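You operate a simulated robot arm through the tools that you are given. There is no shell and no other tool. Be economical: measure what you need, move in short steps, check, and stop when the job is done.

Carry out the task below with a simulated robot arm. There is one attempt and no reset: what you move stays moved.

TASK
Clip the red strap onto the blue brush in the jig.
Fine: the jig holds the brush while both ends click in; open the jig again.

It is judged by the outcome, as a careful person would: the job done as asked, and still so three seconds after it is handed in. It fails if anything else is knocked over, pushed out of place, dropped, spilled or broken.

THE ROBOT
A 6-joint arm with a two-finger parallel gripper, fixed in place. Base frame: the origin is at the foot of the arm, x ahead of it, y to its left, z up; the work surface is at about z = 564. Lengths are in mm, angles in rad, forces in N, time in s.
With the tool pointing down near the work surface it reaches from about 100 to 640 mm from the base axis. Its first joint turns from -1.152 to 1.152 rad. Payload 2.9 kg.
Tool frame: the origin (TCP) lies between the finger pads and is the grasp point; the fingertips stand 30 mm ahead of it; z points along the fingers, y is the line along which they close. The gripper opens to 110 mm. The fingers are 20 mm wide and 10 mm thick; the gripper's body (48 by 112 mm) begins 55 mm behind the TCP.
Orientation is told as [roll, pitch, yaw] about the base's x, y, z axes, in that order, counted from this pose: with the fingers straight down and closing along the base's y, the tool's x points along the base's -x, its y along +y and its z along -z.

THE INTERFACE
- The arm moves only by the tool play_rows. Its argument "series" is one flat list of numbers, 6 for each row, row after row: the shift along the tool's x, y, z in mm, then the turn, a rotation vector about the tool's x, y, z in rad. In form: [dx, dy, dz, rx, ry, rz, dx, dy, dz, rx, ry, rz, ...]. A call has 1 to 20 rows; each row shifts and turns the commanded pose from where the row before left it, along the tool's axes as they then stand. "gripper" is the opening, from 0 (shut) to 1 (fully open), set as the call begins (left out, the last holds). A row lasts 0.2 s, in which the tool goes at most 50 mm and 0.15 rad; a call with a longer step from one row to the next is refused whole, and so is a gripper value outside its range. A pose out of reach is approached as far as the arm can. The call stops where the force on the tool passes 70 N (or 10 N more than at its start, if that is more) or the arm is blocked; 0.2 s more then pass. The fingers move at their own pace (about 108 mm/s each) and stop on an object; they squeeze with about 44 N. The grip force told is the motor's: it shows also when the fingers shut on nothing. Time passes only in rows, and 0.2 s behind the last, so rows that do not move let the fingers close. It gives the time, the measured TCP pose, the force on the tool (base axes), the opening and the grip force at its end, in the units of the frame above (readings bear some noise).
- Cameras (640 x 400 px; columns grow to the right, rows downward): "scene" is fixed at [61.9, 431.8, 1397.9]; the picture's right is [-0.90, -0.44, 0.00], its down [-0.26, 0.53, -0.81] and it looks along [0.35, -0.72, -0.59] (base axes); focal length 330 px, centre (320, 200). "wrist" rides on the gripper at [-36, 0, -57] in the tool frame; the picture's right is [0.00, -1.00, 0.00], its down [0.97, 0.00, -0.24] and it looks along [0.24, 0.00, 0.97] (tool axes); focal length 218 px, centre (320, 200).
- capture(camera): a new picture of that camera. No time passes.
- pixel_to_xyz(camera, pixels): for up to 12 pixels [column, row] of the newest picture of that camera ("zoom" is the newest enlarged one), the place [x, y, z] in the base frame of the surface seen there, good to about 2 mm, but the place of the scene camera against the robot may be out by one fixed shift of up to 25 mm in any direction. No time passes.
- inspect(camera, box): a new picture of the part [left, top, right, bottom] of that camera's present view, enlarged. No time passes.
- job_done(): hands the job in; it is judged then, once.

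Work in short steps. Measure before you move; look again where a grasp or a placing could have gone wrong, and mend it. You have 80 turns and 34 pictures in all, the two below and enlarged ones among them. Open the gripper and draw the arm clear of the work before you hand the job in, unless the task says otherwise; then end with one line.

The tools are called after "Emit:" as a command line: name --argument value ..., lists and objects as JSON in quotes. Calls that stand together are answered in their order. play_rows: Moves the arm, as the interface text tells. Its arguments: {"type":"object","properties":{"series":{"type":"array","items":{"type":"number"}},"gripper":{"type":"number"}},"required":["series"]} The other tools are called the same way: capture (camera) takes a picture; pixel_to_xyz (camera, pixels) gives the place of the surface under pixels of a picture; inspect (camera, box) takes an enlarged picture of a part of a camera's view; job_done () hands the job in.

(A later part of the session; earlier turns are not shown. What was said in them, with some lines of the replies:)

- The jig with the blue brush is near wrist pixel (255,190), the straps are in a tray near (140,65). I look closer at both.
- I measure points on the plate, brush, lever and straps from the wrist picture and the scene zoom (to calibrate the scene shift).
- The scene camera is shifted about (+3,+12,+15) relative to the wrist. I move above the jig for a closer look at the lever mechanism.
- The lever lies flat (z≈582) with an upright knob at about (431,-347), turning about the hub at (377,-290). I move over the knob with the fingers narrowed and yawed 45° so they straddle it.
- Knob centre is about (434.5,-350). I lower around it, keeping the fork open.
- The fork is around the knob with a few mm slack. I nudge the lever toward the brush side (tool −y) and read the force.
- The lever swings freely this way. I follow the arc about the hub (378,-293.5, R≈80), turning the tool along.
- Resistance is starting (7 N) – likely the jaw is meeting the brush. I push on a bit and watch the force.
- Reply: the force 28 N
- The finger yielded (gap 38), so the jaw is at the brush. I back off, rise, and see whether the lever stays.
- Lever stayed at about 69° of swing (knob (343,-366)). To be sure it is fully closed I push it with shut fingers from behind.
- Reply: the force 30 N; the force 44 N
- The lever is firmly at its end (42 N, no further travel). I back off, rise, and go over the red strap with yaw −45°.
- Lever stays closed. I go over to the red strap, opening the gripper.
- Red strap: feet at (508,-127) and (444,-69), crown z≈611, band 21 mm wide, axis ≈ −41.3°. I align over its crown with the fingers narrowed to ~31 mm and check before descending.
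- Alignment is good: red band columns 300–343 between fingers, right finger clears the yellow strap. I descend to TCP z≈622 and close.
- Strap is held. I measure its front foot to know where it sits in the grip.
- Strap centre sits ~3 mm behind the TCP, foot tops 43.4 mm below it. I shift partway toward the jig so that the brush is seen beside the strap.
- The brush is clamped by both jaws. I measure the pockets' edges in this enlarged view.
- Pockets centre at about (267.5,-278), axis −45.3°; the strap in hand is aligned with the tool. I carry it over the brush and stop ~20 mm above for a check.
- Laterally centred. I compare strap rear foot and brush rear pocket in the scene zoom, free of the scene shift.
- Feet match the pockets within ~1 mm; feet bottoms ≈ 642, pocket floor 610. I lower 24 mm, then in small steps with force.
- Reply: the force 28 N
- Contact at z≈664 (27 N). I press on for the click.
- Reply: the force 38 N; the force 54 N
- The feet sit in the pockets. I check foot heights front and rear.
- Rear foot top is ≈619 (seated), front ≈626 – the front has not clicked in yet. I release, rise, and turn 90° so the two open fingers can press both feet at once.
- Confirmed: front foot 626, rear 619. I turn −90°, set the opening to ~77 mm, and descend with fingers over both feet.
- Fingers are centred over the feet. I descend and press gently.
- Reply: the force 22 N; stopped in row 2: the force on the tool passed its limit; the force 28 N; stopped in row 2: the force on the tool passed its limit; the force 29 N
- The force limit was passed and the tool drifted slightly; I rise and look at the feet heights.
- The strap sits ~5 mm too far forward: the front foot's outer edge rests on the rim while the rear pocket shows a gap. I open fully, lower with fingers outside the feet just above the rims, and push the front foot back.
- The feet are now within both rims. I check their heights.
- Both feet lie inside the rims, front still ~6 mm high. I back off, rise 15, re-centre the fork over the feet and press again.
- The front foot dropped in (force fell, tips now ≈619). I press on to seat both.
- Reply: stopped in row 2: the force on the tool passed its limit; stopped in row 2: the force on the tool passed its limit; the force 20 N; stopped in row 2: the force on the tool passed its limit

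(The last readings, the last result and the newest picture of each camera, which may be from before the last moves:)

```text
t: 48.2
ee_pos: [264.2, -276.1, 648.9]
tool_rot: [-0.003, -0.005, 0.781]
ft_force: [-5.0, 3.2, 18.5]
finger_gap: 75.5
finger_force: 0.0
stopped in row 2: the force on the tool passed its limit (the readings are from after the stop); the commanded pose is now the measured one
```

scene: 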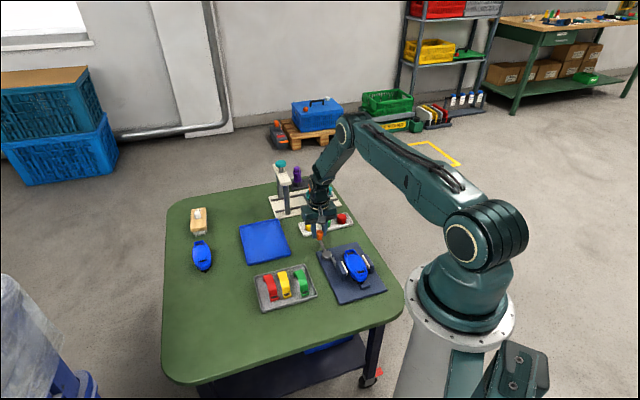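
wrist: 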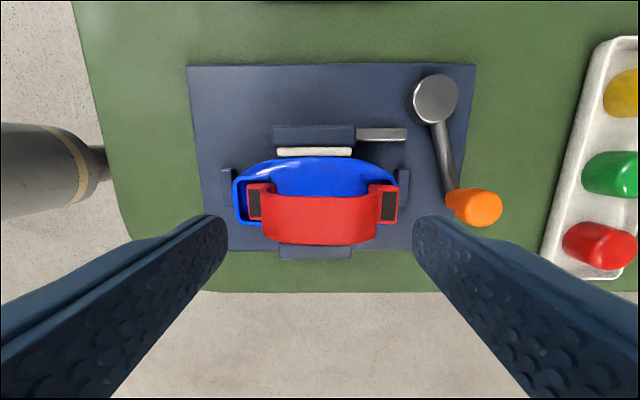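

Bottomed out with >70 N at tip z≈618. I rise and inspect.

Emit:
play_rows --series '[0, 0, -10, 0, 0, 0, 0, 0, -20, 0, 0, 0, 0, 0, -22, 0, 0, 0, 0, 0, 0, 0, 0, 0]'

Emit:
inspect --camera "wrist" --box '[200, 120, 440, 270]'

Emit:
pixel_to_xyz --camera "zoom" --pixels '[[138, 225], [487, 230], [150, 225], [500, 230], [160, 225], [510, 230], [520, 230], [475, 230], [125, 225]]'

```text
t: 49.2
ee_pos: [264.2, -275.2, 699.6]
tool_rot: [-0.002, -0.009, 0.783]
ft_force: [-0.6, -0.8, -0.1]
finger_gap: 75.8
finger_force: 0.1
```

```text
2.67 times, centred on (320, 195) of wrist
```

zoom: 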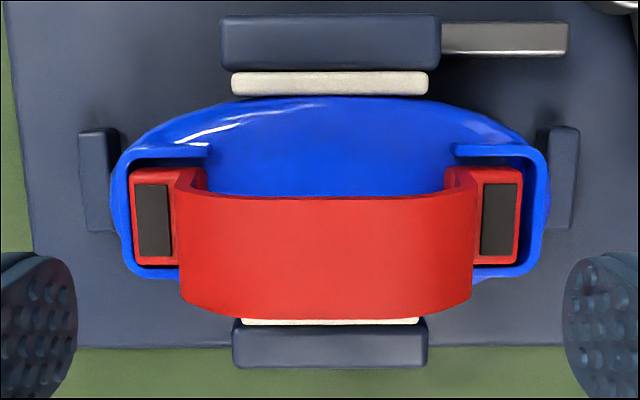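

```text
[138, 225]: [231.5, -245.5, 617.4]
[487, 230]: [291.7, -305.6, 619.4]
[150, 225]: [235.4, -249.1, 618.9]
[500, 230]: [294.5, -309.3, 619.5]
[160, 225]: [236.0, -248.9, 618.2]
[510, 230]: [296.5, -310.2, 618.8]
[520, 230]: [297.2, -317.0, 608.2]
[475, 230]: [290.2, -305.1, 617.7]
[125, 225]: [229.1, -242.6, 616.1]
```

Both feet are level (≈618.7) in their pockets, but the strap sits ~1.3 mm toward the rear and I can't be sure of the click. I turn back, grip the arch, centre it, and press again.

Emit:
play_rows --series '[0, 0, 0, -0.0064, 0.0064, 0, 0, 0, 0, 0, 0, 0.143, 0, 0, 0, 0, 0, 0.143, 0, 0, 0, 0, 0, 0.143, 0, 0, 0, 0, 0, 0.143, 0, 0, 0, 0, 0, 0.143, 0, 0, 0, 0, 0, 0.143, 0, 0, 0, 0, 0, 0.143, 0, 0, 0, 0, 0, 0.143, 0, 0, 0, 0, 0, 0.143, 0, 0, 0, 0, 0, 0.143, 0, 0, 0, 0, 0, 0.141, -3.1, 0.3, 0, 0, 0, 0]' --gripper 0.36

```text
t: 52.0
ee_pos: [266.8, -277.3, 700.1]
tool_rot: [-0.001, 0.005, -0.791]
ft_force: [0.7, 0.3, -0.5]
finger_gap: 39.6
finger_force: 0.0
```

Emit:
play_rows --series '[0, 0, 15, 0, 0, 0, 0, 0, 15, 0, 0, 0, 0, 0, 12, 0, 0, 0]'

Emit:
play_rows --series '[0, 0, 0, 0, 0, 0, 0, 0, 0, 0, 0, 0]' --gripper 0

Emit:
play_rows --series '[-0.7, 0, 0, 0, 0, 0, -0.7, 0, 0, 0, 0, 0]'

```text
t: 52.8
ee_pos: [267.0, -278.4, 657.3]
tool_rot: [0.0, 0.004, -0.789]
ft_force: [-1.3, 0.5, -0.5]
finger_gap: 39.8
finger_force: 0.1
```

```text
t: 53.4
ee_pos: [265.7, -277.8, 657.8]
tool_rot: [-0.001, 0.004, -0.791]
ft_force: [3.8, 2.1, -1.5]
finger_gap: 22.8
finger_force: 44.0
```

```text
t: 54.0
ee_pos: [267.9, -278.5, 657.7]
tool_rot: [0.0, 0.006, -0.789]
ft_force: [-1.4, 7.6, 0.5]
finger_gap: 22.7
finger_force: 44.0
```

About 6 N resistance to the 1.4 mm shift. Now I press down while held.

Emit:
play_rows --series '[0, 0, 1.5, 0, 0, 0, 0, 0, 1.5, 0, 0, 0]'

Emit:
play_rows --series '[0, 0, 1.5, 0, 0, 0, 0, 0, 1.5, 0, 0, 0]'

```text
t: 54.6
ee_pos: [268.1, -279.9, 655.1]
tool_rot: [0.001, 0.004, -0.789]
ft_force: [-6.2, 16.5, 40.4]
finger_gap: 22.6
finger_force: 44.5
```

```text
t: 55.1
ee_pos: [267.8, -279.2, 654.9]
tool_rot: [-0.002, 0.003, -0.788]
ft_force: [-4.1, 4.2, 18.0]
finger_gap: 22.1
finger_force: 43.6
stopped in row 2: the force on the tool passed its limit (the readings are from after the stop); the commanded pose is now the measured one
```

Firm bottom. Now a gentle pull test: up in small steps, reading the force.

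Emit:
play_rows --series '[0, 0, -1.5, 0, 0, 0, 0, 0, 0, 0, 0, 0]'

Emit:
play_rows --series '[0, 0, -1.5, 0, 0, 0, 0, 0, 0, 0, 0, 0]'

```text
t: 55.7
ee_pos: [268.2, -278.9, 654.6]
tool_rot: [0.001, 0.004, -0.788]
ft_force: [-0.9, 0.8, 0.3]
finger_gap: 22.8
finger_force: 43.3
```

```text
t: 56.3
ee_pos: [267.8, -278.3, 655.8]
tool_rot: [0.001, 0.003, -0.788]
ft_force: [-0.3, -1.2, -10.5]
finger_gap: 22.3
finger_force: 44.2
```

It resists the pull with 10 N, i.e. clipped. One more mm to be sure both ends hold.

Emit:
play_rows --series '[0, 0, -1, 0, 0, 0, 0, 0, 0, 0, 0, 0]'

Emit:
play_rows --series '[0, 0, 2, 0, 0, 0, 0, 0, 0, 0, 0, 0]'

```text
t: 56.9
ee_pos: [267.5, -278.6, 658.9]
tool_rot: [0.002, 0.004, -0.788]
ft_force: [-0.6, -0.4, -11.1]
finger_gap: 22.9
finger_force: 43.9
```

```text
t: 57.5
ee_pos: [268.0, -277.6, 657.2]
tool_rot: [-0.002, 0.003, -0.79]
ft_force: [-2.2, 1.9, 9.2]
finger_gap: 22.6
finger_force: 44.0
```

Constant ~±10 N suggests something slid slightly. I press back down to seat, release, rise and look.

Emit:
play_rows --series '[0, 0, 1.5, 0, 0, 0, 0, 0, 1.5, 0, 0, 0]'

Emit:
play_rows --series '[0, 0, 0, 0, 0, 0, 0, 0, 0, 0, 0, 0, 0, 0, -20, 0, 0, 0, 0, 0, -30, 0, 0, 0, 0, 0, -20, 0, 0, 0, 0, 0, 0, 0, 0, 0]' --gripper 0.36

Emit:
inspect --camera "wrist" --box '[240, 90, 400, 260]'

```text
t: 58.1
ee_pos: [267.9, -279.2, 654.6]
tool_rot: [0.001, 0.002, -0.789]
ft_force: [-5.1, 7.0, 40.8]
finger_gap: 22.5
finger_force: 43.7
```

```text
t: 59.5
ee_pos: [265.9, -277.3, 724.6]
tool_rot: [0.002, 0.007, -0.789]
ft_force: [-0.2, -0.3, -0.8]
finger_gap: 39.5
finger_force: 0.1
```

```text
2.35 times, centred on (320, 175) of wrist
```

zoom: 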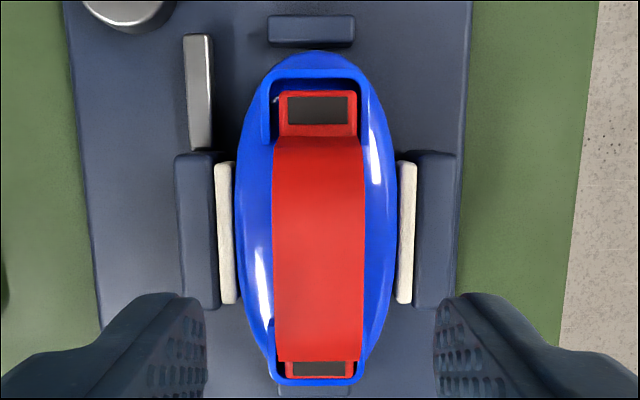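

Emit:
pixel_to_xyz --camera "zoom" --pixels '[[318, 111], [318, 95], [318, 132], [318, 370], [318, 376], [318, 382], [318, 74], [318, 200], [285, 111], [352, 111], [290, 370], [348, 370]]'

```text
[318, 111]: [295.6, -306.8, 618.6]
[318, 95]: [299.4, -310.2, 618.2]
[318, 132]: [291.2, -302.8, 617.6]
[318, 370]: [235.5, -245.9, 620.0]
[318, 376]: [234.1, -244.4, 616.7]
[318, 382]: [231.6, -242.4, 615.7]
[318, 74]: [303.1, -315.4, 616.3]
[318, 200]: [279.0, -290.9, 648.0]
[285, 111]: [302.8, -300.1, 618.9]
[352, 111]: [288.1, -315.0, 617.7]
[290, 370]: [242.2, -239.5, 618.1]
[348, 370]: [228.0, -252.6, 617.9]
```

Both feet are level at ~618.5. To verify the front end separately I grip the arch near the front foot and do a small pull test.

Emit:
play_rows --series '[-24, 0.5, 0, 0, 0, 0, 0, 0, 25, 0, 0, 0, 0, 0, 25, 0, 0, 0, 0, 0, 20, 0, 0, 0]'

Emit:
play_rows --series '[0, 0, 0, 0, 0, 0, 0, 0, 0, 0, 0, 0]' --gripper 0

Emit:
play_rows --series '[0, 0, -1, 0, 0, 0, 0, 0, 0, 0, 0, 0]'

Emit:
play_rows --series '[0, 0, -1, 0, 0, 0, 0, 0, 0, 0, 0, 0]'

```text
t: 60.5
ee_pos: [284.0, -296.5, 652.9]
tool_rot: [-0.001, 0.003, -0.789]
ft_force: [-0.1, 0.1, -0.5]
finger_gap: 39.6
finger_force: 0.0
```

```text
t: 61.1
ee_pos: [284.6, -295.9, 652.6]
tool_rot: [-0.001, 0.002, -0.789]
ft_force: [1.3, -0.8, -1.4]
finger_gap: 23.6
finger_force: 44.2
```

```text
t: 61.7
ee_pos: [284.9, -295.1, 654.4]
tool_rot: [-0.001, 0.001, -0.789]
ft_force: [2.0, -1.7, -11.2]
finger_gap: 23.4
finger_force: 43.8
```

```text
t: 62.3
ee_pos: [285.6, -294.9, 654.9]
tool_rot: [0.001, 0.005, -0.789]
ft_force: [0.9, 1.3, -12.5]
finger_gap: 23.2
finger_force: 44.6
```

Emit:
play_rows --series '[0, 0, -1.5, 0, 0, 0, 0, 0, 0, 0, 0, 0]'

Emit:
inspect --camera "wrist" --box '[240, 90, 400, 260]'

Emit:
pixel_to_xyz --camera "zoom" --pixels '[[320, 150], [320, 165], [300, 150], [340, 150], [320, 180], [320, 130], [320, 120], [320, 110], [320, 100], [320, 195]]'

```text
t: 62.9
ee_pos: [286.0, -295.2, 655.8]
tool_rot: [0.0, 0.004, -0.789]
ft_force: [-1.1, 2.2, -11.3]
finger_gap: 23.3
finger_force: 44.2
```

```text
2.35 times, centred on (320, 175) of wrist
```

zoom: 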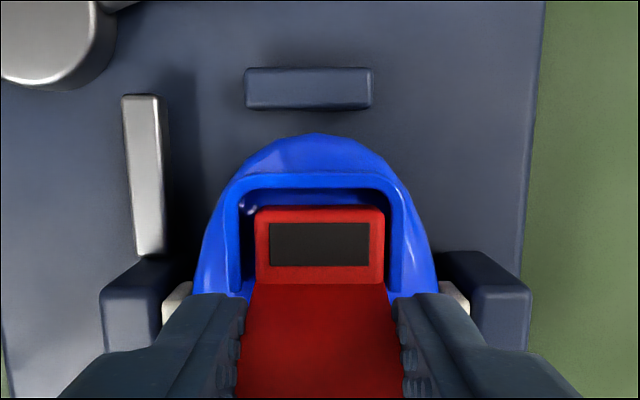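

```text
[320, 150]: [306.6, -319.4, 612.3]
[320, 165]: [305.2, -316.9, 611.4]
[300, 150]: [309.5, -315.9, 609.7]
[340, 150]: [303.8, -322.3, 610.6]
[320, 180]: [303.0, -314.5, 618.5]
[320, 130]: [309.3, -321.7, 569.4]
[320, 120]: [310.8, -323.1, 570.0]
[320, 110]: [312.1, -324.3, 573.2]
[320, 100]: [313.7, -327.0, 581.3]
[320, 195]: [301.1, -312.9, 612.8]
```

Emit:
pixel_to_xyz --camera "zoom" --pixels '[[320, 244], [300, 244], [340, 244], [320, 215], [320, 275], [290, 185], [320, 183], [350, 185], [234, 240], [402, 240], [250, 200], [225, 240]]'

```text
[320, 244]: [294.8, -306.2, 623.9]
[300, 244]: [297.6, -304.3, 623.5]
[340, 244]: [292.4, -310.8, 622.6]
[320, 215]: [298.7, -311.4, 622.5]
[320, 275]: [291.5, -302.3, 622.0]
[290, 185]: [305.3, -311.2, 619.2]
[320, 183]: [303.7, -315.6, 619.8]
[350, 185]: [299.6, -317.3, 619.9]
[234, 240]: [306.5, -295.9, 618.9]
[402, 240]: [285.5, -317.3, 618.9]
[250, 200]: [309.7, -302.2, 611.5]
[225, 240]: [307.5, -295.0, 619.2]
```

The brush rim rose together with the foot (rim 616→619, foot 618.5→623): the strap carries the brush, so it is clipped. I press it back down and release.

Emit:
play_rows --series '[0, 0, 1.5, 0, 0, 0, 0, 0, 1.5, 0, 0, 0, 0, 0, 1.5, 0, 0, 0, 0, 0, 1, 0, 0, 0]'

Emit:
play_rows --series '[0, 0, 1.5, 0, 0, 0, 0, 0, 1, 0, 0, 0]'

```text
t: 63.9
ee_pos: [285.5, -296.4, 653.1]
tool_rot: [0.0, 0.002, -0.789]
ft_force: [-0.6, 0.6, 27.4]
finger_gap: 23.3
finger_force: 44.0
```

```text
t: 64.5
ee_pos: [285.7, -296.8, 651.0]
tool_rot: [0.0, -0.002, -0.789]
ft_force: [-1.0, -4.5, 39.6]
finger_gap: 23.5
finger_force: 44.6
```

Seated again. I release and repeat the brief pull test at the rear end.

Emit:
play_rows --series '[0, 0, 0, 0, 0, 0, 0, 0, 0, 0, 0, 0, 0, 0, -20, 0, 0, 0, 0, 0, -20, 0, 0, 0, 26, 0, 0, 0, 0, 0, 26, 0, 0, 0, 0, 0, 0, 0, 20, 0, 0, 0, 0, 0, 21.5, 0, 0, 0]' --gripper 0.36

Emit:
play_rows --series '[0, 0, 0, 0, 0, 0, 0, 0, 0, 0, 0, 0]' --gripper 0

Emit:
play_rows --series '[0, 0, -1.5, 0, 0, 0, 0, 0, 0, 0, 0, 0]'

```text
t: 66.3
ee_pos: [247.9, -258.8, 647.5]
tool_rot: [-0.002, 0.004, -0.79]
ft_force: [1.2, 0.3, -0.1]
finger_gap: 39.6
finger_force: 0.1
```

```text
t: 66.9
ee_pos: [249.1, -258.3, 648.2]
tool_rot: [0.002, 0.003, -0.788]
ft_force: [2.5, 1.5, 0.8]
finger_gap: 23.0
finger_force: 43.7
```

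```text
t: 67.5
ee_pos: [247.6, -259.1, 648.7]
tool_rot: [-0.001, 0.002, -0.788]
ft_force: [3.8, 1.6, -9.3]
finger_gap: 23.4
finger_force: 44.0
```

Rear also holds (9 N). I reseat, release, rise, and go to the lever knob at (342,-366) with yaw −115°.

Emit:
play_rows --series '[0, 0, 1.5, 0, 0, 0, 0, 0, 1.5, 0, 0, 0, 0, 0, 0.5, 0, 0, 0]'

Emit:
play_rows --series '[0, 0, 0, 0, 0, 0, 0, 0, 0, 0, 0, 0, 0, 0, -20, 0, 0, 0, 0, 0, -30, 0, 0, 0, 0, 0, -30, 0, 0, 0, 0, 0, 0, 0, 0, 0.136, 0, 0, 0, 0, 0, 0.136, 0, 0, 0, 0, 0, 0.136, 0, 0, 0, 0, 0, 0.136, 0, 0, 0, 0, 0, 0.136, 0, 0, 0, 0, 0, 0.136, 0, 0, 0, 0, 0, 0.136, 0, 0, 0, 0, 0, 0.136, 0, 0, 0, 0, 0, 0.13, 0, 0, 0, 0, 0, 0]' --gripper 0.36

```text
t: 68.3
ee_pos: [248.8, -259.8, 647.0]
tool_rot: [-0.002, 0.002, -0.788]
ft_force: [-3.8, 5.5, 35.7]
finger_gap: 23.1
finger_force: 43.7
```

```text
t: 71.5
ee_pos: [250.0, -259.0, 725.8]
tool_rot: [-0.005, 0.0, -2.007]
ft_force: [0.4, 0.2, 0.6]
finger_gap: 39.7
finger_force: 0.1
```

Emit:
play_rows --series '[-19.4, 43.1, 0, 0, 0, 0, -19.4, 43.1, 0, 0, 0, 0, -19.5, 43.1, 0, 0, 0, 0, 0, 0, 30, 0, 0, 0, 0, 0, 30, 0, 0, 0, 0, 0, 20, 0, 0, 0]'

Emit:
play_rows --series '[0, 0, 10, 0, 0, 0, 0, 0, 10, 0, 0, 0, 0, 0, 8, 0, 0, 0]'

Emit:
play_rows --series '[0, 0, 0, 0, 0, 0, 0, 0, 0, 0, 0, 0]' --gripper 0.23

```text
t: 72.9
ee_pos: [341.1, -366.0, 643.2]
tool_rot: [-0.004, 0.001, -2.008]
ft_force: [-0.1, 0.2, 0.2]
finger_gap: 39.6
finger_force: 0.0
```

```text
t: 73.7
ee_pos: [342.0, -365.3, 618.1]
tool_rot: [-0.003, 0.003, -2.008]
ft_force: [-0.3, -0.7, -0.5]
finger_gap: 39.6
finger_force: 0.0
```

```text
t: 74.3
ee_pos: [341.7, -365.9, 618.8]
tool_rot: [-0.003, 0.002, -2.006]
ft_force: [5.1, -1.5, -2.1]
finger_gap: 28.3
finger_force: 3.1
```

Fork is around the knob. I swing the lever back along the arc.

Emit:
play_rows --series '[0.1, 4, 0, 0, 0, -0.05, 0.1, 4, 0, 0, 0, -0.05, 0.1, 4, 0, 0, 0, -0.05, 0.4, 8, 0, 0, 0, -0.1]'

Emit:
play_rows --series '[0.4, 8, 0, 0, 0, -0.1, 0.4, 8, 0, 0, 0, -0.1, 0.4, 8, 0, 0, 0, -0.1, 0.4, 8, 0, 0, 0, -0.1]'

Emit:
play_rows --series '[0.4, 8, 0, 0, 0, -0.1, 0.4, 8, 0, 0, 0, -0.1, 0.4, 8, 0, 0, 0, -0.1, 0.4, 8, 0, 0, 0, -0.1]'

```text
t: 75.3
ee_pos: [360.0, -372.1, 616.0]
tool_rot: [-0.003, 0.004, -1.756]
ft_force: [0.4, 0.2, -0.2]
finger_gap: 26.2
finger_force: 0.8
```

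```text
t: 76.3
ee_pos: [392.9, -372.6, 617.0]
tool_rot: [-0.002, 0.005, -1.353]
ft_force: [0.0, -1.6, 0.2]
finger_gap: 26.1
finger_force: 1.3
```

```text
t: 77.3
ee_pos: [421.3, -359.1, 618.2]
tool_rot: [0.0, 0.002, -0.955]
ft_force: [-0.3, -0.1, -0.3]
finger_gap: 25.8
finger_force: 0.7
```

Emit:
play_rows --series '[0.2, 5, 0, 0, 0, -0.06, 0.2, 5, 0, 0, 0, -0.06, 0.2, 4, 0, 0, 0, -0.05, 0, 1.5, 0, 0, 0, 0, 0, 1.5, 0, 0, 0, 0]'

```text
t: 78.5
ee_pos: [433.4, -348.1, 616.4]
tool_rot: [0.001, 0.004, -0.785]
ft_force: [-0.2, -1.2, 0.2]
finger_gap: 25.9
finger_force: 0.8
```

Emit:
play_rows --series '[0, 1.5, 0, 0, 0, 0, 0, 1.5, 0, 0, 0, 0]'

```text
t: 79.1
ee_pos: [435.2, -346.9, 617.9]
tool_rot: [-0.002, 0.006, -0.789]
ft_force: [-4.7, -3.7, 0.3]
finger_gap: 28.4
finger_force: 2.8
```

Lever reached its open stop. I open the fork, rise clear and look.

Emit:
play_rows --series '[0, -2, 0, 0, 0, 0, 0, 0, 0, 0, 0, 0, 0, 0, -25, 0, 0, 0, 0, 0, -35, 0, 0, 0, 0, 0, -35, 0, 0, 0, 0, 0, -35, 0, 0, 0, 0, 0, 0, 0, 0, 0]' --gripper 0.45

Emit:
inspect --camera "scene" --box '[250, 200, 400, 310]'

```text
t: 80.7
ee_pos: [434.1, -346.8, 748.6]
tool_rot: [-0.001, 0.003, -0.787]
ft_force: [-0.8, 0.0, 1.0]
finger_gap: 49.6
finger_force: 0.1
```

```text
3.64 times, centred on (325, 255) of scene
```

zoom: 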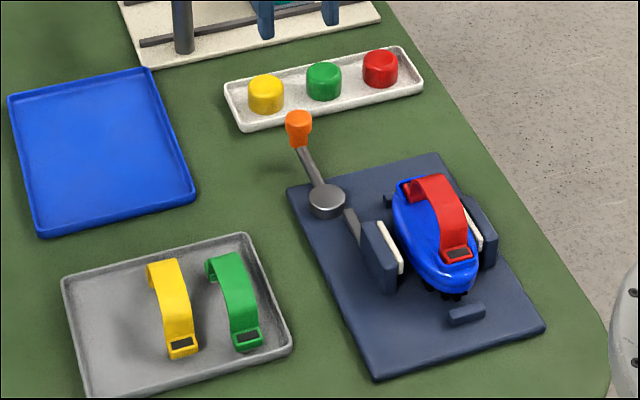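

Emit:
pixel_to_xyz --camera "zoom" --pixels '[[457, 254], [411, 190], [404, 190], [462, 278], [440, 265], [432, 185]]'

```text
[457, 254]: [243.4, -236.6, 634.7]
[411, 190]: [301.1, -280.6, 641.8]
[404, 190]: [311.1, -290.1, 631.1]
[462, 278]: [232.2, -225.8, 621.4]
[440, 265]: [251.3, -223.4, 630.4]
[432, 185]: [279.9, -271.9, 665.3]
```

The feet are still seated (rear 634.7−15.3≈619), the jig is open and the arm is clear, so I hand in.

Emit:
job_done

```text
The job is handed in.
```

The red strap is clipped onto the blue brush and the jig is open again. In gentle pull tests both ends resisted about 9–12 N, and at the front the brush lifted along with the strap. The strap sits roughly 1–3 mm toward the rear of its pockets, and nothing else looked disturbed in the last picture.
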